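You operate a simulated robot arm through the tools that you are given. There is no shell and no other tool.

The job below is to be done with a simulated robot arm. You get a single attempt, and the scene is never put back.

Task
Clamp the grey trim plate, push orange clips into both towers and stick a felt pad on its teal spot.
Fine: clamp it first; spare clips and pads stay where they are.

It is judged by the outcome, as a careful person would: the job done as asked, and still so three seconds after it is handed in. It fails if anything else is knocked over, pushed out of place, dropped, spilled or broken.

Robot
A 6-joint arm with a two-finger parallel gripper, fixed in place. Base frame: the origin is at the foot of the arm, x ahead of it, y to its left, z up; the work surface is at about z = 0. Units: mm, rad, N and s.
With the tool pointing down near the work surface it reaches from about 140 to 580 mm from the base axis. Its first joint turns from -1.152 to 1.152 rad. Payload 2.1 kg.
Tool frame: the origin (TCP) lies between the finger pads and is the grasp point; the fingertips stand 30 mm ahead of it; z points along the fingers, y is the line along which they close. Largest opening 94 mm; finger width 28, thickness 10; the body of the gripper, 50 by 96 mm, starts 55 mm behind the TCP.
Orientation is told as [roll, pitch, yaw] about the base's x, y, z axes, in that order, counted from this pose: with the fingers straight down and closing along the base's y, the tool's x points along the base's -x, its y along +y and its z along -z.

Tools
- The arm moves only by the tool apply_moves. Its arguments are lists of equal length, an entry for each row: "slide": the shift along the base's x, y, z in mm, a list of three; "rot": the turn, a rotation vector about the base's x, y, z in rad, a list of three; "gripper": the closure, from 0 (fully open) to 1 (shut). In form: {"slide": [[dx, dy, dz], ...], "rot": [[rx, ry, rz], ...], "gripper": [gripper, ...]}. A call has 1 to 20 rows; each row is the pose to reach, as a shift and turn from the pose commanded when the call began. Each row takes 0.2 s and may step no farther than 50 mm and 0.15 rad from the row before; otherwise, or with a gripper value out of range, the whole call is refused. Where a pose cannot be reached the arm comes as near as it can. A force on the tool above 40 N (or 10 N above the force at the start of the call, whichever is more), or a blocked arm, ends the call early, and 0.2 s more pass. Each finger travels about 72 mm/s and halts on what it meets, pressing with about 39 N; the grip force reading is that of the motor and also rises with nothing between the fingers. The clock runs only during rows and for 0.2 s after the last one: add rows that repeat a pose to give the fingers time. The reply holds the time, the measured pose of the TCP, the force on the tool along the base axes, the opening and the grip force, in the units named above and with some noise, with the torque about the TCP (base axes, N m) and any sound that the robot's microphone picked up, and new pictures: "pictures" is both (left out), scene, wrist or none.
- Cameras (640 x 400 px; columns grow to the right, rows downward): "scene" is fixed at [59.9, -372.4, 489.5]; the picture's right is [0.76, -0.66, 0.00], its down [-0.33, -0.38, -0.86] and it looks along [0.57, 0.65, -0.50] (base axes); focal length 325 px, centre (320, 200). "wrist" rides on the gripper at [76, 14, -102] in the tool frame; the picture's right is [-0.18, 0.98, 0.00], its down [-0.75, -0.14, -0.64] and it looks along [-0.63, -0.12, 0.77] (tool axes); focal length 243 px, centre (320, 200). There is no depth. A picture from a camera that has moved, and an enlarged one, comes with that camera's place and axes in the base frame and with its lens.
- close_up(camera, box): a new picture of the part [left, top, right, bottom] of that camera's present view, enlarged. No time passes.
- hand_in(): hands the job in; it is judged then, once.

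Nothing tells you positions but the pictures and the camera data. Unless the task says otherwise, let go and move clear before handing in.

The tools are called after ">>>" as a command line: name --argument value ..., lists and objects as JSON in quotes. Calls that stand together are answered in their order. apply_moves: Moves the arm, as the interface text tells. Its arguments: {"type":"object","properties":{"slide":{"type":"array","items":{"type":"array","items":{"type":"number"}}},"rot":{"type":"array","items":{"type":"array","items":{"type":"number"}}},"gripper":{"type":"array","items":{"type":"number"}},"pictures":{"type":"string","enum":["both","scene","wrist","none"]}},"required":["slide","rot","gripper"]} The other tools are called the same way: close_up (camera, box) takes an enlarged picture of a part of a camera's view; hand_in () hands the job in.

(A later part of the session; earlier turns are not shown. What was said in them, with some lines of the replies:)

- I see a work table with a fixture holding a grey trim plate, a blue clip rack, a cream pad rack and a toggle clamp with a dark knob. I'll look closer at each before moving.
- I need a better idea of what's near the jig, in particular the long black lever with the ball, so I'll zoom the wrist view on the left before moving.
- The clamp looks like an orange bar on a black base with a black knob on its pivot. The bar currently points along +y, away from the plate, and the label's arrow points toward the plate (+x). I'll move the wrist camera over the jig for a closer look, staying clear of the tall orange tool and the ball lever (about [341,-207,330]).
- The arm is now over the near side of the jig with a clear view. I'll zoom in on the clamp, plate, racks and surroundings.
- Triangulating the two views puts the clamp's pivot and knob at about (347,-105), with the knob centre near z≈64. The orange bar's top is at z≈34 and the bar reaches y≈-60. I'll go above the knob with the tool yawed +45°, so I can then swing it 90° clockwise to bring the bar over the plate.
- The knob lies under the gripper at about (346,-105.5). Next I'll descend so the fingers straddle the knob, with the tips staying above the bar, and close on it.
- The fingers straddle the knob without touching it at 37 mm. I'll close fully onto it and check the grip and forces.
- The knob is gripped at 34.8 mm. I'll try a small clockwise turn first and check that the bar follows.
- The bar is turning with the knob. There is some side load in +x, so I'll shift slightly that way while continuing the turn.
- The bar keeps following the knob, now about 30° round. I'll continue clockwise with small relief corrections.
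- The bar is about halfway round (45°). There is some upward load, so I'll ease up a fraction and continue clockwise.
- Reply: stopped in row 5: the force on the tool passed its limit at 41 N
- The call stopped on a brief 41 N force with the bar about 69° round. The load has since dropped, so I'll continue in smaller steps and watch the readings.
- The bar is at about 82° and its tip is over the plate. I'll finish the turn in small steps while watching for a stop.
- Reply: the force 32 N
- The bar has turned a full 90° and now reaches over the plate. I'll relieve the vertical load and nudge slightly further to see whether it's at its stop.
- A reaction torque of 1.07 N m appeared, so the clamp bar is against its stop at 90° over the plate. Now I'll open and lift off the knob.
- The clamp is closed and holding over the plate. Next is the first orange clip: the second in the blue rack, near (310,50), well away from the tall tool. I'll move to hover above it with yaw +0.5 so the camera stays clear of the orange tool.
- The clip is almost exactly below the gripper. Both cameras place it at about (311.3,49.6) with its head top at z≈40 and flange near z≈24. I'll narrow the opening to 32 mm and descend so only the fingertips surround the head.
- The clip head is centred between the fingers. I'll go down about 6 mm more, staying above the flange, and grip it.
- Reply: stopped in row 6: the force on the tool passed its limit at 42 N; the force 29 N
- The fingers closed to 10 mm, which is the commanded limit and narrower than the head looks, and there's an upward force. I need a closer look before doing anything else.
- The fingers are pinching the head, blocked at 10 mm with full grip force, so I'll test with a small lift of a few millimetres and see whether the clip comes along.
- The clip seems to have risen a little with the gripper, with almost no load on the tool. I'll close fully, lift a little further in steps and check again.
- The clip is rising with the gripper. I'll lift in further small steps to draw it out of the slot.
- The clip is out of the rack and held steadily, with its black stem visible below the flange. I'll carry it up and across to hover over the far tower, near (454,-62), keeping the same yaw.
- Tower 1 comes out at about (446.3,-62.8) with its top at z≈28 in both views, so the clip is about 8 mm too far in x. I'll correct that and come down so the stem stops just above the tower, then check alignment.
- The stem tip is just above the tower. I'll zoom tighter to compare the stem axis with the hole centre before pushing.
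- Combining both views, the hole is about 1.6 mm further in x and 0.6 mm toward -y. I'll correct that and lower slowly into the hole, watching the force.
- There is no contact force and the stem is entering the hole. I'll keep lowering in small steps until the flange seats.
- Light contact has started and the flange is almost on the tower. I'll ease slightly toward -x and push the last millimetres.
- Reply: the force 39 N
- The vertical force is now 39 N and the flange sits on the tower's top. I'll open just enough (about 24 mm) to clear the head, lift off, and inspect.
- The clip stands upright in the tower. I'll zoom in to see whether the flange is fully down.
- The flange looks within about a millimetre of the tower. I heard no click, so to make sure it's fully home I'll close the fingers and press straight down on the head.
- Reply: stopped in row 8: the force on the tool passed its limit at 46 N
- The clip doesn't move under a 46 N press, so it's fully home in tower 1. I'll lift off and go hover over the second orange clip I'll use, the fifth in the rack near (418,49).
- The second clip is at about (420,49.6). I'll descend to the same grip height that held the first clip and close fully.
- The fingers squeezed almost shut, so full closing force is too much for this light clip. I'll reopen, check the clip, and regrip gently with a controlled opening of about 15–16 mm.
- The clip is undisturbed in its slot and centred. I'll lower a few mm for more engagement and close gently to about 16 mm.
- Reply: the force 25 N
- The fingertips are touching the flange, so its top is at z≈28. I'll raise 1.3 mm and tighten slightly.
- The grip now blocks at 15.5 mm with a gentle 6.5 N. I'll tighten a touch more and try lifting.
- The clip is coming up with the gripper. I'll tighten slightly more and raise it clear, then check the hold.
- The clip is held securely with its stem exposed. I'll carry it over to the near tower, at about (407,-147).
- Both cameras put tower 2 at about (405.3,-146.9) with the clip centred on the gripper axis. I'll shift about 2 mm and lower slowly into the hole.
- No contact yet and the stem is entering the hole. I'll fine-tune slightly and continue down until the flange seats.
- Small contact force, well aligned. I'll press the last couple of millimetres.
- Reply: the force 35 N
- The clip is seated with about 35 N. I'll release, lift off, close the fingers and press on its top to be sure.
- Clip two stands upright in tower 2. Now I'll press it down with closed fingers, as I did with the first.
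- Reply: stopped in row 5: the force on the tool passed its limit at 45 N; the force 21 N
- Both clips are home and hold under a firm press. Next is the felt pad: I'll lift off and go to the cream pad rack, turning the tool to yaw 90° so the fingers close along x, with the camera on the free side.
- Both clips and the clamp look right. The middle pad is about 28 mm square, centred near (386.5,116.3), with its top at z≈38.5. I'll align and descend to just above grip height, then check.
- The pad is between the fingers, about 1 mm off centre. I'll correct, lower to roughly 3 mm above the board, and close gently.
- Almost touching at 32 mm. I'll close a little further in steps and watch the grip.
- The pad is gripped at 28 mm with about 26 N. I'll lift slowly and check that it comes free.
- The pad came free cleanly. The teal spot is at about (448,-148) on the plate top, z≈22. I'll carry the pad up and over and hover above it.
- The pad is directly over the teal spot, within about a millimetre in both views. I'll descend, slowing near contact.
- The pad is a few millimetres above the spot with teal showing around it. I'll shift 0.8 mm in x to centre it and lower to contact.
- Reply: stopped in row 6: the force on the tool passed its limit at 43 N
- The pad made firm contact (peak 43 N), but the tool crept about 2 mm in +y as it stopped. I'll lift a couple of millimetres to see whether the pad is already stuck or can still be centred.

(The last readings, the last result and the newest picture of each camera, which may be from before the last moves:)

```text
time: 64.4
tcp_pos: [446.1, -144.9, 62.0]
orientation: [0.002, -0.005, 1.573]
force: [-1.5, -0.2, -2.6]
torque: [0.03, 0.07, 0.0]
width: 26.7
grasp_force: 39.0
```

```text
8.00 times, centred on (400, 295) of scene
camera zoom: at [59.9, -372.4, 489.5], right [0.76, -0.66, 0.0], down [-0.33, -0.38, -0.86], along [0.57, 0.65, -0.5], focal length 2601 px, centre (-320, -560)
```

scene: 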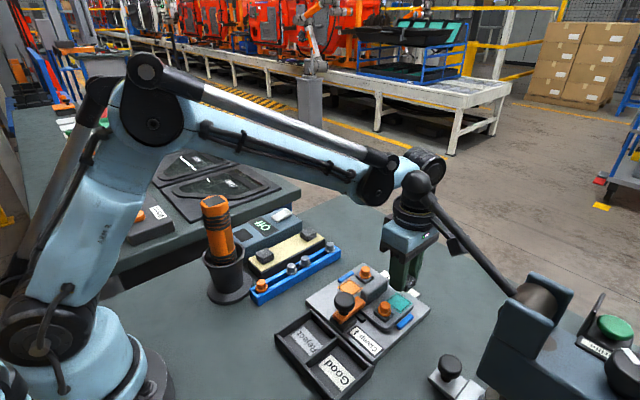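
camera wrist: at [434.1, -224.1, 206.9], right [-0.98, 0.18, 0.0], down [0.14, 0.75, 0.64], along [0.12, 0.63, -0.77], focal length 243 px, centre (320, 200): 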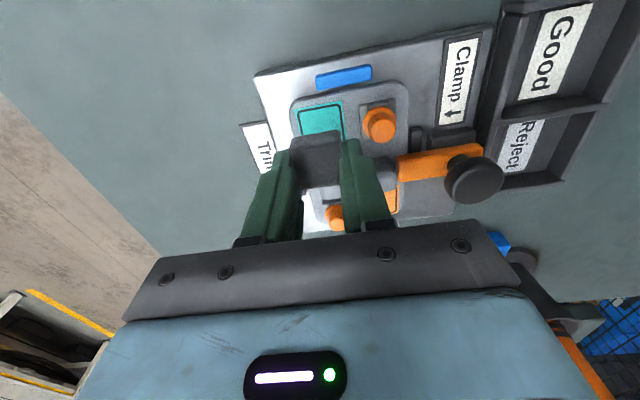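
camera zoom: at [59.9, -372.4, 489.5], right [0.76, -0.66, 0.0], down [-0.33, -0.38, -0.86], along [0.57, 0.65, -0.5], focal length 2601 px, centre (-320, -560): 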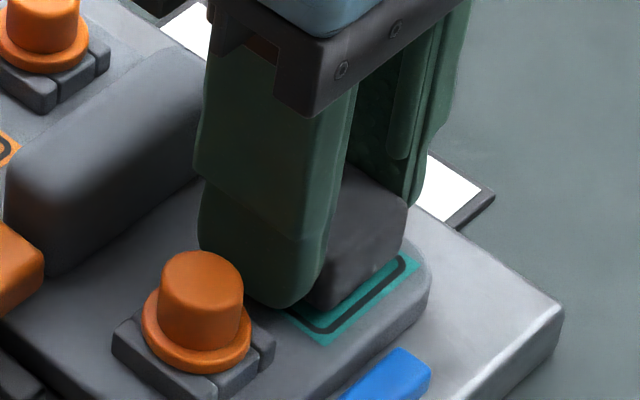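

The pad lifted with the gripper, so it isn't stuck yet. I'll shift 1.4 mm back toward -y to centre it and press again more gradually.

>>> apply_moves --slide '[[0, -1.4, 0], [0, -1.4, -1.5], [0, -1.4, -2.5], [0, -1.4, -3.2]]' --rot '[[0, 0, 0], [0, 0, 0], [0, 0, 0], [0, 0, 0]]' --gripper '[0.73, 0.73, 0.73, 0.73]' --pictures "none"

>>> close_up --camera "wrist" --box '[240, 90, 400, 210]'

```text
time: 65.4
tcp_pos: [445.9, -146.1, 57.9]
orientation: [0.002, -0.004, 1.573]
force: [-0.7, 0.2, 0.4]
torque: [-0.01, 0.02, 0.02]
width: 27.9
grasp_force: 26.2
```

```text
3.33 times, centred on (320, 150) of wrist
camera zoom: at [433.3, -223.2, 161.1], right [-0.98, 0.18, 0.0], down [0.14, 0.75, 0.64], along [0.12, 0.63, -0.76], focal length 809 px, centre (320, 367)
```

zoom: 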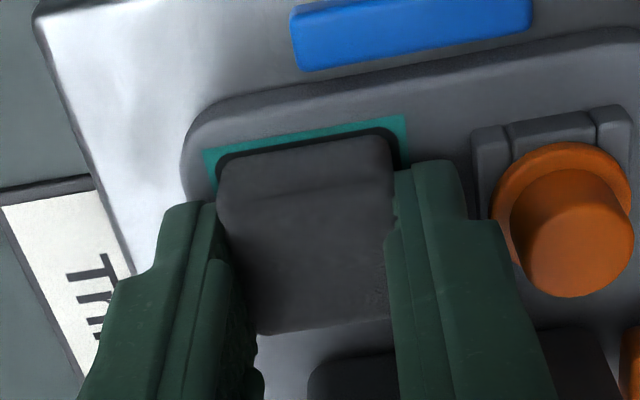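

The pad is now well centred on the teal. I'll press down in half-millimetre steps.

>>> apply_moves --slide '[[0, 0, -0.5], [0, 0, -1], [0, 0, -1.4], [0, 0, -1.4]]' --rot '[[0, 0, 0], [0, 0, 0], [0, 0, 0], [0, 0, 0]]' --gripper '[0.73, 0.73, 0.73, 0.73]' --pictures "none"

>>> close_up --camera "wrist" --box '[240, 90, 400, 210]'

```text
time: 66.4
tcp_pos: [447.1, -146.5, 56.6]
orientation: [0.002, -0.003, 1.572]
force: [-0.5, 4.3, 2.3]
torque: [0.15, 0.0, 0.01]
width: 29.0
grasp_force: 3.6
```

```text
3.33 times, centred on (320, 150) of wrist
camera zoom: at [433.2, -223.5, 159.4], right [-0.98, 0.18, 0.0], down [0.14, 0.75, 0.64], along [0.12, 0.63, -0.77], focal length 809 px, centre (320, 367)
```

zoom: 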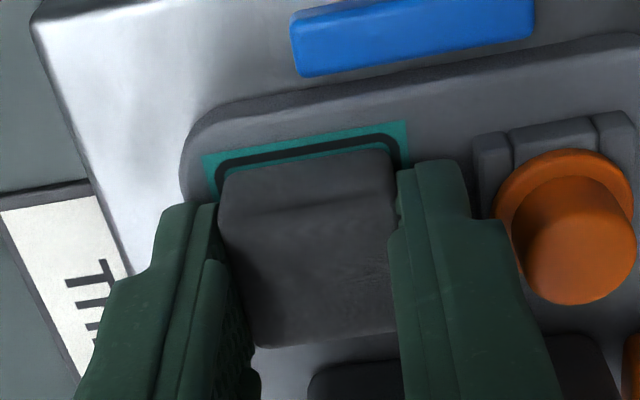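

The pad shifted in the grip a little. I'll look closely from the scene camera before continuing.

>>> close_up --camera "scene" --box '[380, 275, 420, 315]'

>>> close_up --camera "wrist" --box '[280, 120, 360, 200]'

```text
10.00 times, centred on (400, 295) of scene
camera zoom: at [59.9, -372.4, 489.5], right [0.76, -0.66, 0.0], down [-0.33, -0.38, -0.86], along [0.57, 0.65, -0.5], focal length 3252 px, centre (-480, -750)
```

zoom: 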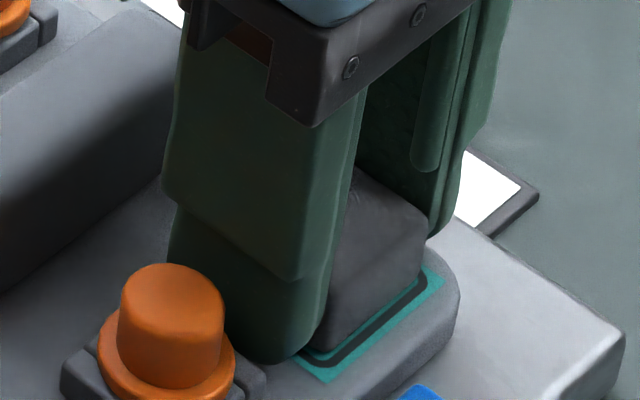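

```text
5.00 times, centred on (320, 160) of wrist
camera zoom: at [433.2, -223.5, 159.4], right [-0.98, 0.18, 0.0], down [0.14, 0.75, 0.64], along [0.12, 0.63, -0.77], focal length 1213 px, centre (320, 400)
```

zoom: 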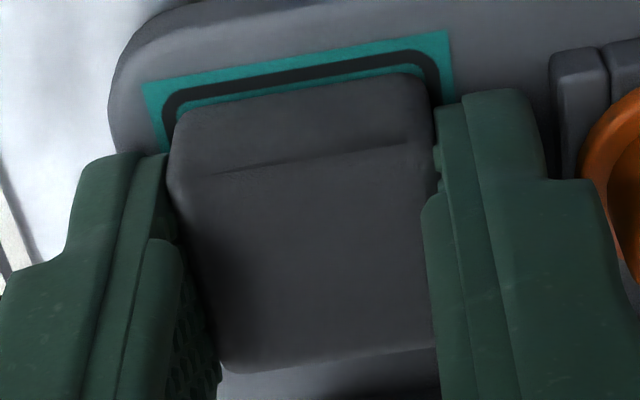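

The pad lies flat within the teal, though about 1.4 mm toward +y. I'll unload slightly, nudge it toward -y and check before letting go.

>>> apply_moves --slide '[[0, 0, 0.8], [0, -0.7, 1.2], [0, -1.4, 1.2], [0, -1.4, 1.2]]' --rot '[[0, 0, 0], [0, 0, 0], [0, 0, 0], [0, 0, 0]]' --gripper '[0.73, 0.73, 0.73, 0.73]' --pictures "none"

>>> close_up --camera "wrist" --box '[280, 120, 360, 200]'

>>> close_up --camera "scene" --box '[380, 275, 420, 315]'

```text
time: 67.4
tcp_pos: [447.0, -146.8, 58.4]
orientation: [0.004, -0.004, 1.573]
force: [-4.0, 4.7, 2.8]
torque: [0.14, 0.13, 0.01]
width: 26.7
grasp_force: 38.5
```

```text
5.00 times, centred on (320, 160) of wrist
camera zoom: at [433.5, -225.1, 161.1], right [-0.98, 0.18, 0.0], down [0.14, 0.75, 0.64], along [0.12, 0.63, -0.76], focal length 1213 px, centre (320, 400)
```

zoom: 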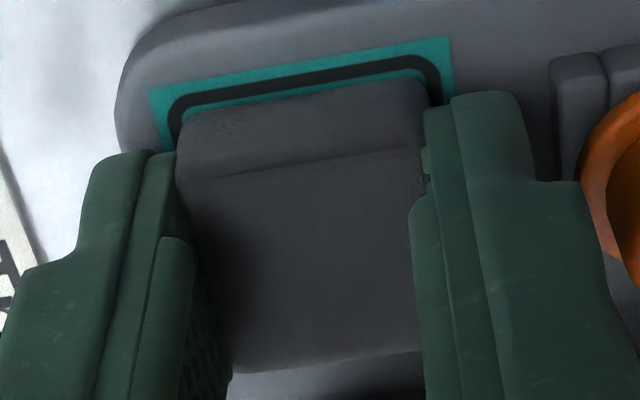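

```text
10.00 times, centred on (400, 295) of scene
camera zoom: at [59.9, -372.4, 489.5], right [0.76, -0.66, 0.0], down [-0.33, -0.38, -0.86], along [0.57, 0.65, -0.5], focal length 3252 px, centre (-480, -750)
```

zoom: 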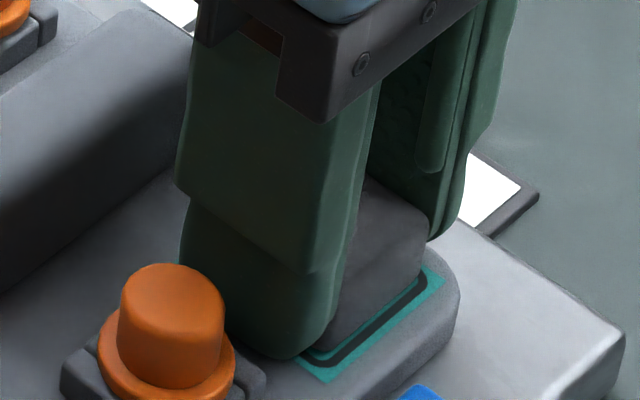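

The pad now resists sideways movement, so it has stuck to the plate, wholly inside the teal square. I'll relax the side load and open just enough to release, keeping clear of the near clip.

>>> apply_moves --slide '[[0, 0.6, 0], [0.3, 1.2, 0], [0.3, 1.2, 0], [0.3, 1.2, 0], [0.3, 1.2, 0]]' --rot '[[0, 0, 0], [0, 0, 0], [0, 0, 0], [0, 0, 0], [0, 0, 0]]' --gripper '[0.73, 0.7, 0.67, 0.645, 0.645]' --pictures "none"

>>> close_up --camera "wrist" --box '[280, 120, 360, 200]'

>>> close_up --camera "scene" --box '[380, 275, 420, 315]'

```text
time: 68.6
tcp_pos: [446.6, -146.2, 58.5]
orientation: [0.002, -0.003, 1.573]
force: [-0.3, 0.3, 1.2]
torque: [0.0, -0.01, 0.01]
width: 33.7
grasp_force: 0.0
```

```text
5.00 times, centred on (320, 160) of wrist
camera zoom: at [434.0, -223.6, 160.9], right [-0.98, 0.18, 0.0], down [0.14, 0.75, 0.64], along [0.12, 0.63, -0.76], focal length 1213 px, centre (320, 400)
```

zoom: 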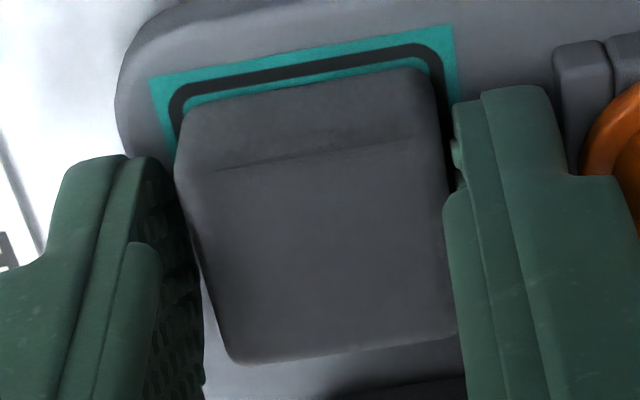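

```text
10.00 times, centred on (400, 295) of scene
camera zoom: at [59.9, -372.4, 489.5], right [0.76, -0.66, 0.0], down [-0.33, -0.38, -0.86], along [0.57, 0.65, -0.5], focal length 3252 px, centre (-480, -750)
```

zoom: 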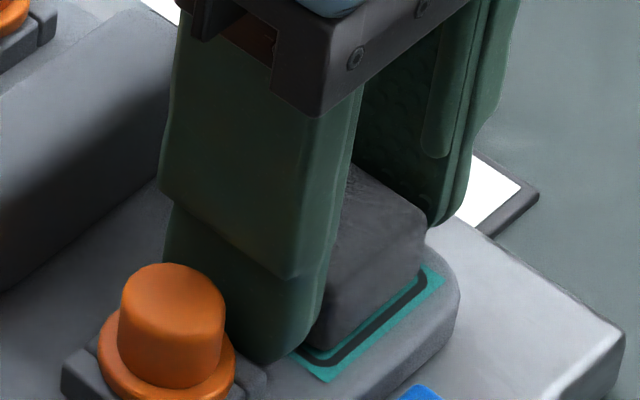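

The fingers are clear of the pad. I'll lift straight up and look at the pad.

>>> apply_moves --slide '[[0, 0, 4], [0, 0, 10], [0, 0, 20], [0, 0, 35], [0, 0, 55]]' --rot '[[0, 0, 0], [0, 0, 0], [0, 0, 0], [0, 0, 0], [0, 0, 0]]' --gripper '[0.645, 0.645, 0.645, 0.645, 0.645]'

>>> close_up --camera "wrist" --box '[260, 70, 380, 190]'

>>> close_up --camera "scene" --box '[365, 265, 425, 325]'

```text
time: 69.8
tcp_pos: [446.3, -147.3, 113.1]
orientation: [0.001, -0.003, 1.572]
force: [-0.2, -0.3, 0.7]
torque: [0.01, -0.02, 0.0]
width: 33.5
grasp_force: 0.1
camera wrist: at [433.4, -224.0, 215.9], right [-0.98, 0.18, 0.0], down [0.14, 0.75, 0.64], along [0.12, 0.63, -0.76], focal length 243 px, centre (320, 200)
```

scene: 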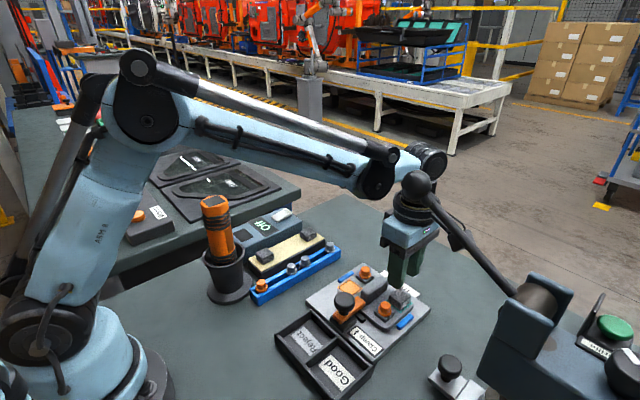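
wrist: 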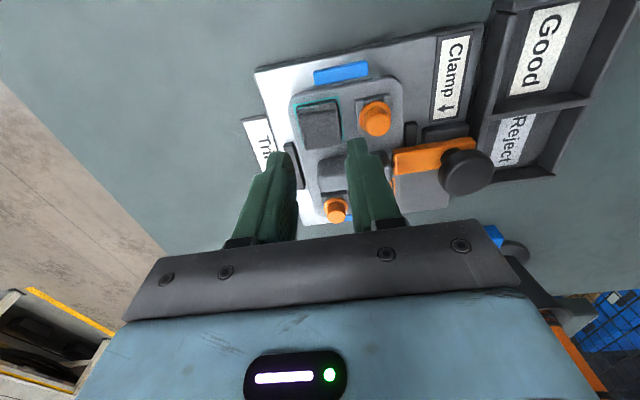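

```text
3.33 times, centred on (320, 130) of wrist
camera zoom: at [433.4, -224.0, 215.9], right [-0.98, 0.18, 0.0], down [0.14, 0.75, 0.64], along [0.12, 0.63, -0.76], focal length 809 px, centre (320, 433)
```

zoom: 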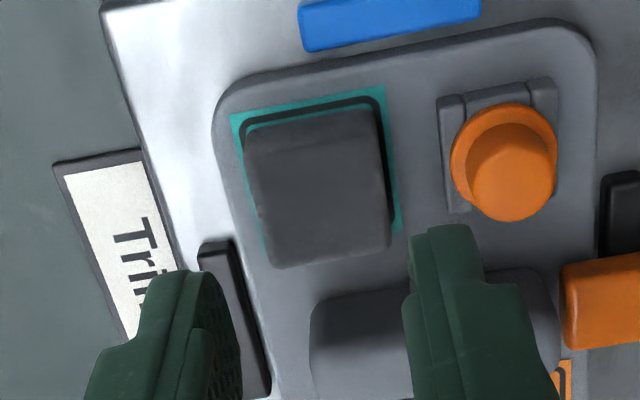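

```text
6.67 times, centred on (395, 295) of scene
camera zoom: at [59.9, -372.4, 489.5], right [0.76, -0.66, 0.0], down [-0.33, -0.38, -0.86], along [0.57, 0.65, -0.5], focal length 2168 px, centre (-180, -433)
```

zoom: 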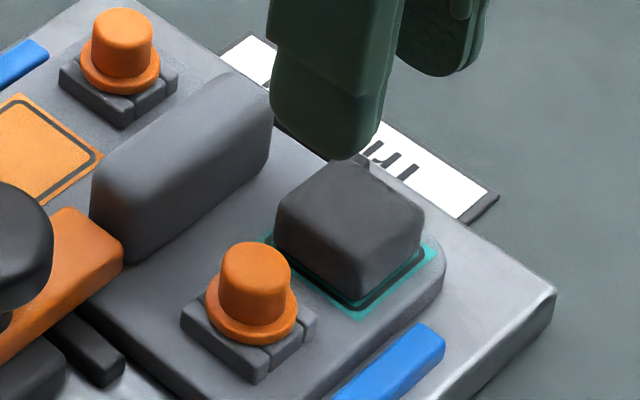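

The pad sits squarely on the teal spot with teal showing all round. I'll close the fingers and press it firmly from above to make it stick, approaching carefully.

>>> apply_moves --slide '[[0, 0, 0], [0, 0, 0], [0, 0, -20], [0, 0, -35], [0, 0, -41], [0, 0, -43.5]]' --rot '[[0, 0, 0], [0, 0, 0], [0, 0, 0], [0, 0, 0], [0, 0, 0], [0, 0, 0]]' --gripper '[0.85, 1, 1, 1, 1, 1]' --pictures "none"

>>> close_up --camera "scene" --box '[375, 265, 425, 315]'

```text
time: 71.2
tcp_pos: [447.2, -146.9, 73.0]
orientation: [0.004, -0.005, 1.572]
force: [-0.6, 1.8, 19.3]
torque: [0.02, 0.03, 0.03]
width: 0.0
grasp_force: 33.1
stopped in row 6: the force on the tool passed its limit at 45 N (the readings are from after the stop); the commanded pose is now the measured one
```

```text
8.00 times, centred on (400, 290) of scene
camera zoom: at [59.8, -372.4, 489.6], right [0.76, -0.66, 0.0], down [-0.33, -0.38, -0.86], along [0.57, 0.65, -0.5], focal length 2601 px, centre (-320, -520)
```

zoom: 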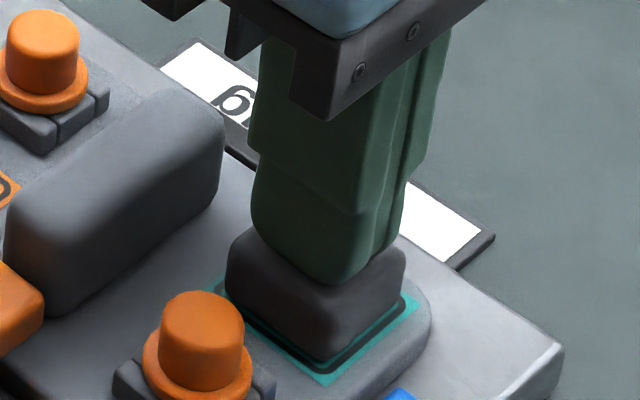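

The pad was pressed firmly (45 N peak) and stayed in place. I'll hold it a moment, then lift straight off and inspect.

>>> apply_moves --slide '[[0, 0, 0], [0, 0, 0], [0, 0, 0], [0, 0, 2], [0, 0, 8], [0, 0, 25], [0, 0, 50]]' --rot '[[0, 0, 0], [0, 0, 0], [0, 0, 0], [0, 0, 0], [0, 0, 0], [0, 0, 0], [0, 0, 0]]' --gripper '[1, 1, 1, 1, 1, 1, 1]'

>>> close_up --camera "wrist" --box '[260, 60, 380, 180]'

>>> close_up --camera "scene" --box '[365, 265, 425, 325]'

```text
time: 72.8
tcp_pos: [446.1, -147.2, 121.2]
orientation: [0.005, -0.004, 1.573]
force: [0.6, -0.3, 0.1]
torque: [0.01, 0.0, 0.01]
width: 0.0
grasp_force: 33.6
camera wrist: at [432.9, -224.0, 225.2], right [-0.98, 0.18, 0.0], down [0.14, 0.75, 0.64], along [0.12, 0.63, -0.77], focal length 243 px, centre (320, 200)
```

scene: 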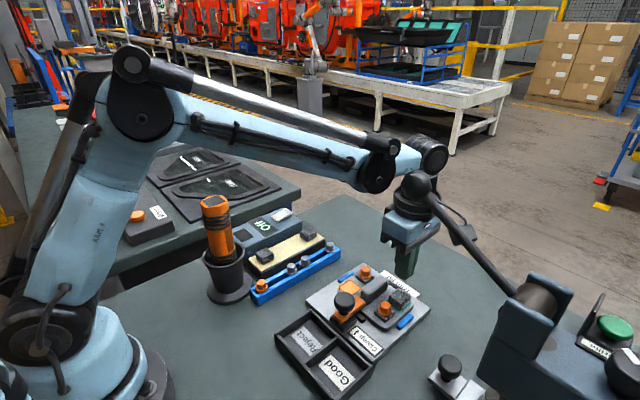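
wrist: 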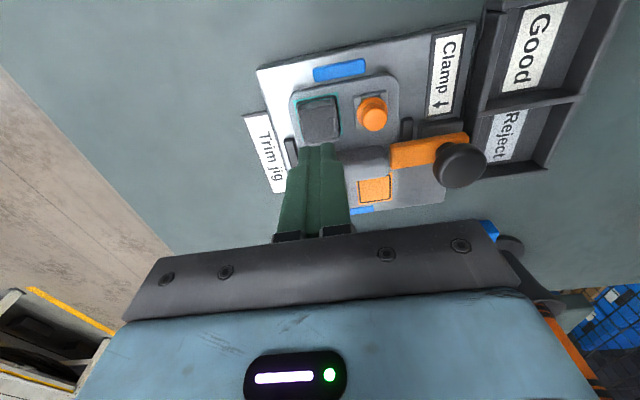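

```text
3.33 times, centred on (320, 120) of wrist
camera zoom: at [432.9, -224.0, 225.2], right [-0.98, 0.18, 0.0], down [0.14, 0.75, 0.64], along [0.12, 0.63, -0.77], focal length 809 px, centre (320, 467)
```

zoom: 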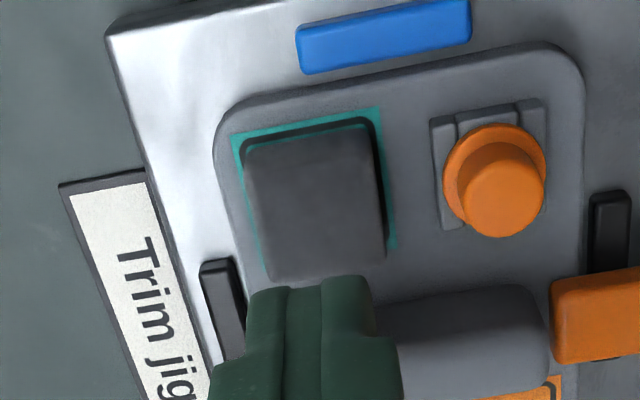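

```text
6.67 times, centred on (395, 295) of scene
camera zoom: at [59.9, -372.4, 489.5], right [0.76, -0.66, 0.0], down [-0.33, -0.38, -0.86], along [0.57, 0.65, -0.5], focal length 2168 px, centre (-180, -433)
```

zoom: 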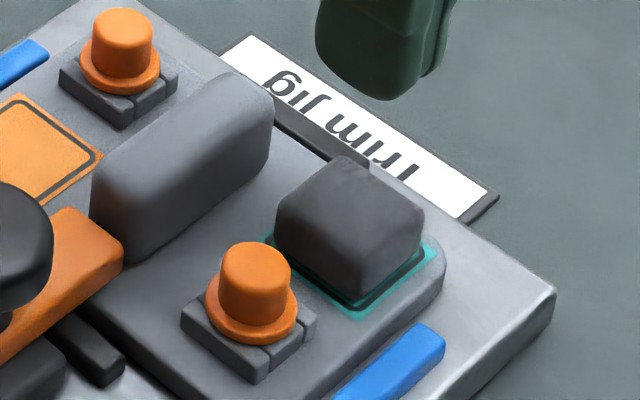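

The pad is firmly in place and nothing else has moved. I'll back the arm away, up and to the side, returning to a neutral pose with the fingers open.

>>> apply_moves --slide '[[0, 10, 25], [0, 35, 50], [-5, 65, 75], [-15, 90, 95], [-28, 110, 115], [-42, 128, 130], [-56, 143, 145], [-70, 156, 158], [-85, 168, 168], [-100, 178, 176], [-115, 187, 183], [-130, 194, 188], [-147, 200, 190], [-147, 200, 190]]' --rot '[[0, 0, 0], [0, 0, 0], [0, 0, -0.14], [0, 0, -0.28], [0, 0, -0.42], [0, 0, -0.56], [0, 0, -0.7], [0, 0, -0.84], [0, 0, -0.98], [0, 0, -1.12], [0, 0, -1.26], [0, 0, -1.4], [0, 0, -1.54], [0, 0, -1.57]]' --gripper '[1, 1, 1, 0.8, 0.6, 0.4, 0.2, 0, 0, 0, 0, 0, 0, 0]'

>>> close_up --camera "scene" --box '[290, 240, 450, 360]'

>>> close_up --camera "scene" --box '[200, 180, 360, 310]'

>>> close_up --camera "wrist" --box '[130, 30, 330, 200]'

```text
time: 75.8
tcp_pos: [299.1, 53.2, 311.0]
orientation: [0.003, -0.005, 0.0]
force: [0.9, -1.0, 0.1]
torque: [0.03, -0.01, 0.0]
width: 94.1
grasp_force: 0.1
camera wrist: at [223.7, 66.8, 414.9], right [0.18, 0.98, 0.0], down [0.75, -0.14, 0.64], along [0.63, -0.12, -0.76], focal length 243 px, centre (320, 200)
```

scene: 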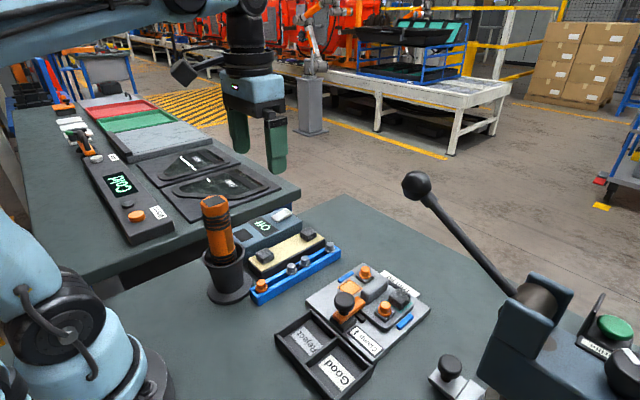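
wrist: 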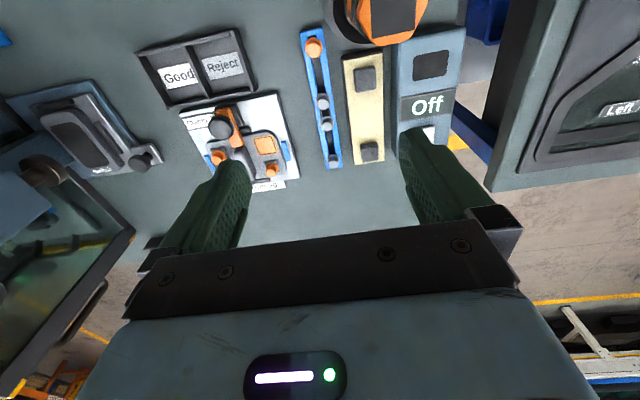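

```text
3.33 times, centred on (370, 300) of scene
camera zoom: at [59.9, -372.4, 489.5], right [0.76, -0.66, 0.0], down [-0.33, -0.38, -0.86], along [0.57, 0.65, -0.5], focal length 1084 px, centre (153, -133)
```

zoom: 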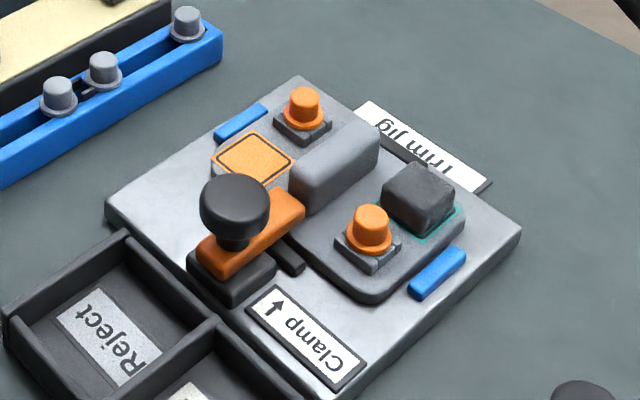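

```text
3.08 times, centred on (280, 245) of scene
camera zoom: at [59.9, -372.4, 489.5], right [0.76, -0.66, 0.0], down [-0.33, -0.38, -0.86], along [0.57, 0.65, -0.5], focal length 1000 px, centre (443, 62)
```

zoom: 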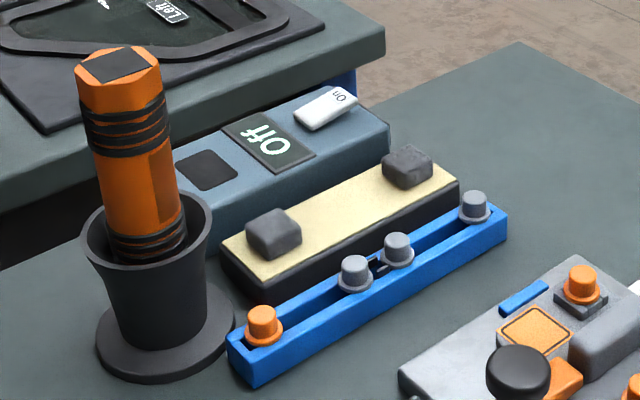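

```text
2.35 times, centred on (230, 115) of wrist
camera zoom: at [223.7, 66.8, 414.9], right [0.18, 0.98, 0.0], down [0.75, -0.14, 0.64], along [0.63, -0.12, -0.76], focal length 571 px, centre (532, 400)
```

zoom: 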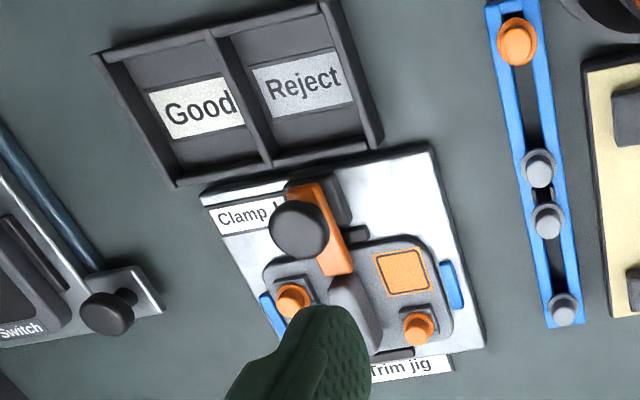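

Everything is in place: the clamp bar is swung over the plate against its stop, and there is an orange clip upright and seated in each tower. A felt pad sits on the teal spot. The spare clips and pads are where they were and the arm is clear, so I'm handing in.

>>> hand_in

```text
The job is handed in.
```

The job is handed in. The trim plate is clamped, an orange clip is in each tower, and a felt pad is on the teal spot.

- **Clamp:** I turned the knob 90° before anything else, so the orange bar now lies over the plate's edge. It reached a stop there, with a reaction torque of about 1 N m.
- **Clips:** Both stand upright with their flanges down on the towers. I pressed each one from above to about 45 N and neither moved. I heard no click, so I judged them fully in from the pictures and that press.
- **Felt pad:** It lies wholly inside the teal square, a millimetre or so off centre toward +y. I pressed it from above to about 45 N and it stayed put.
- **Spares and surroundings:** One orange clip, the three grey clips and two pads are still in their racks. The last pictures show nothing else moved, and the arm is clear with its fingers open.
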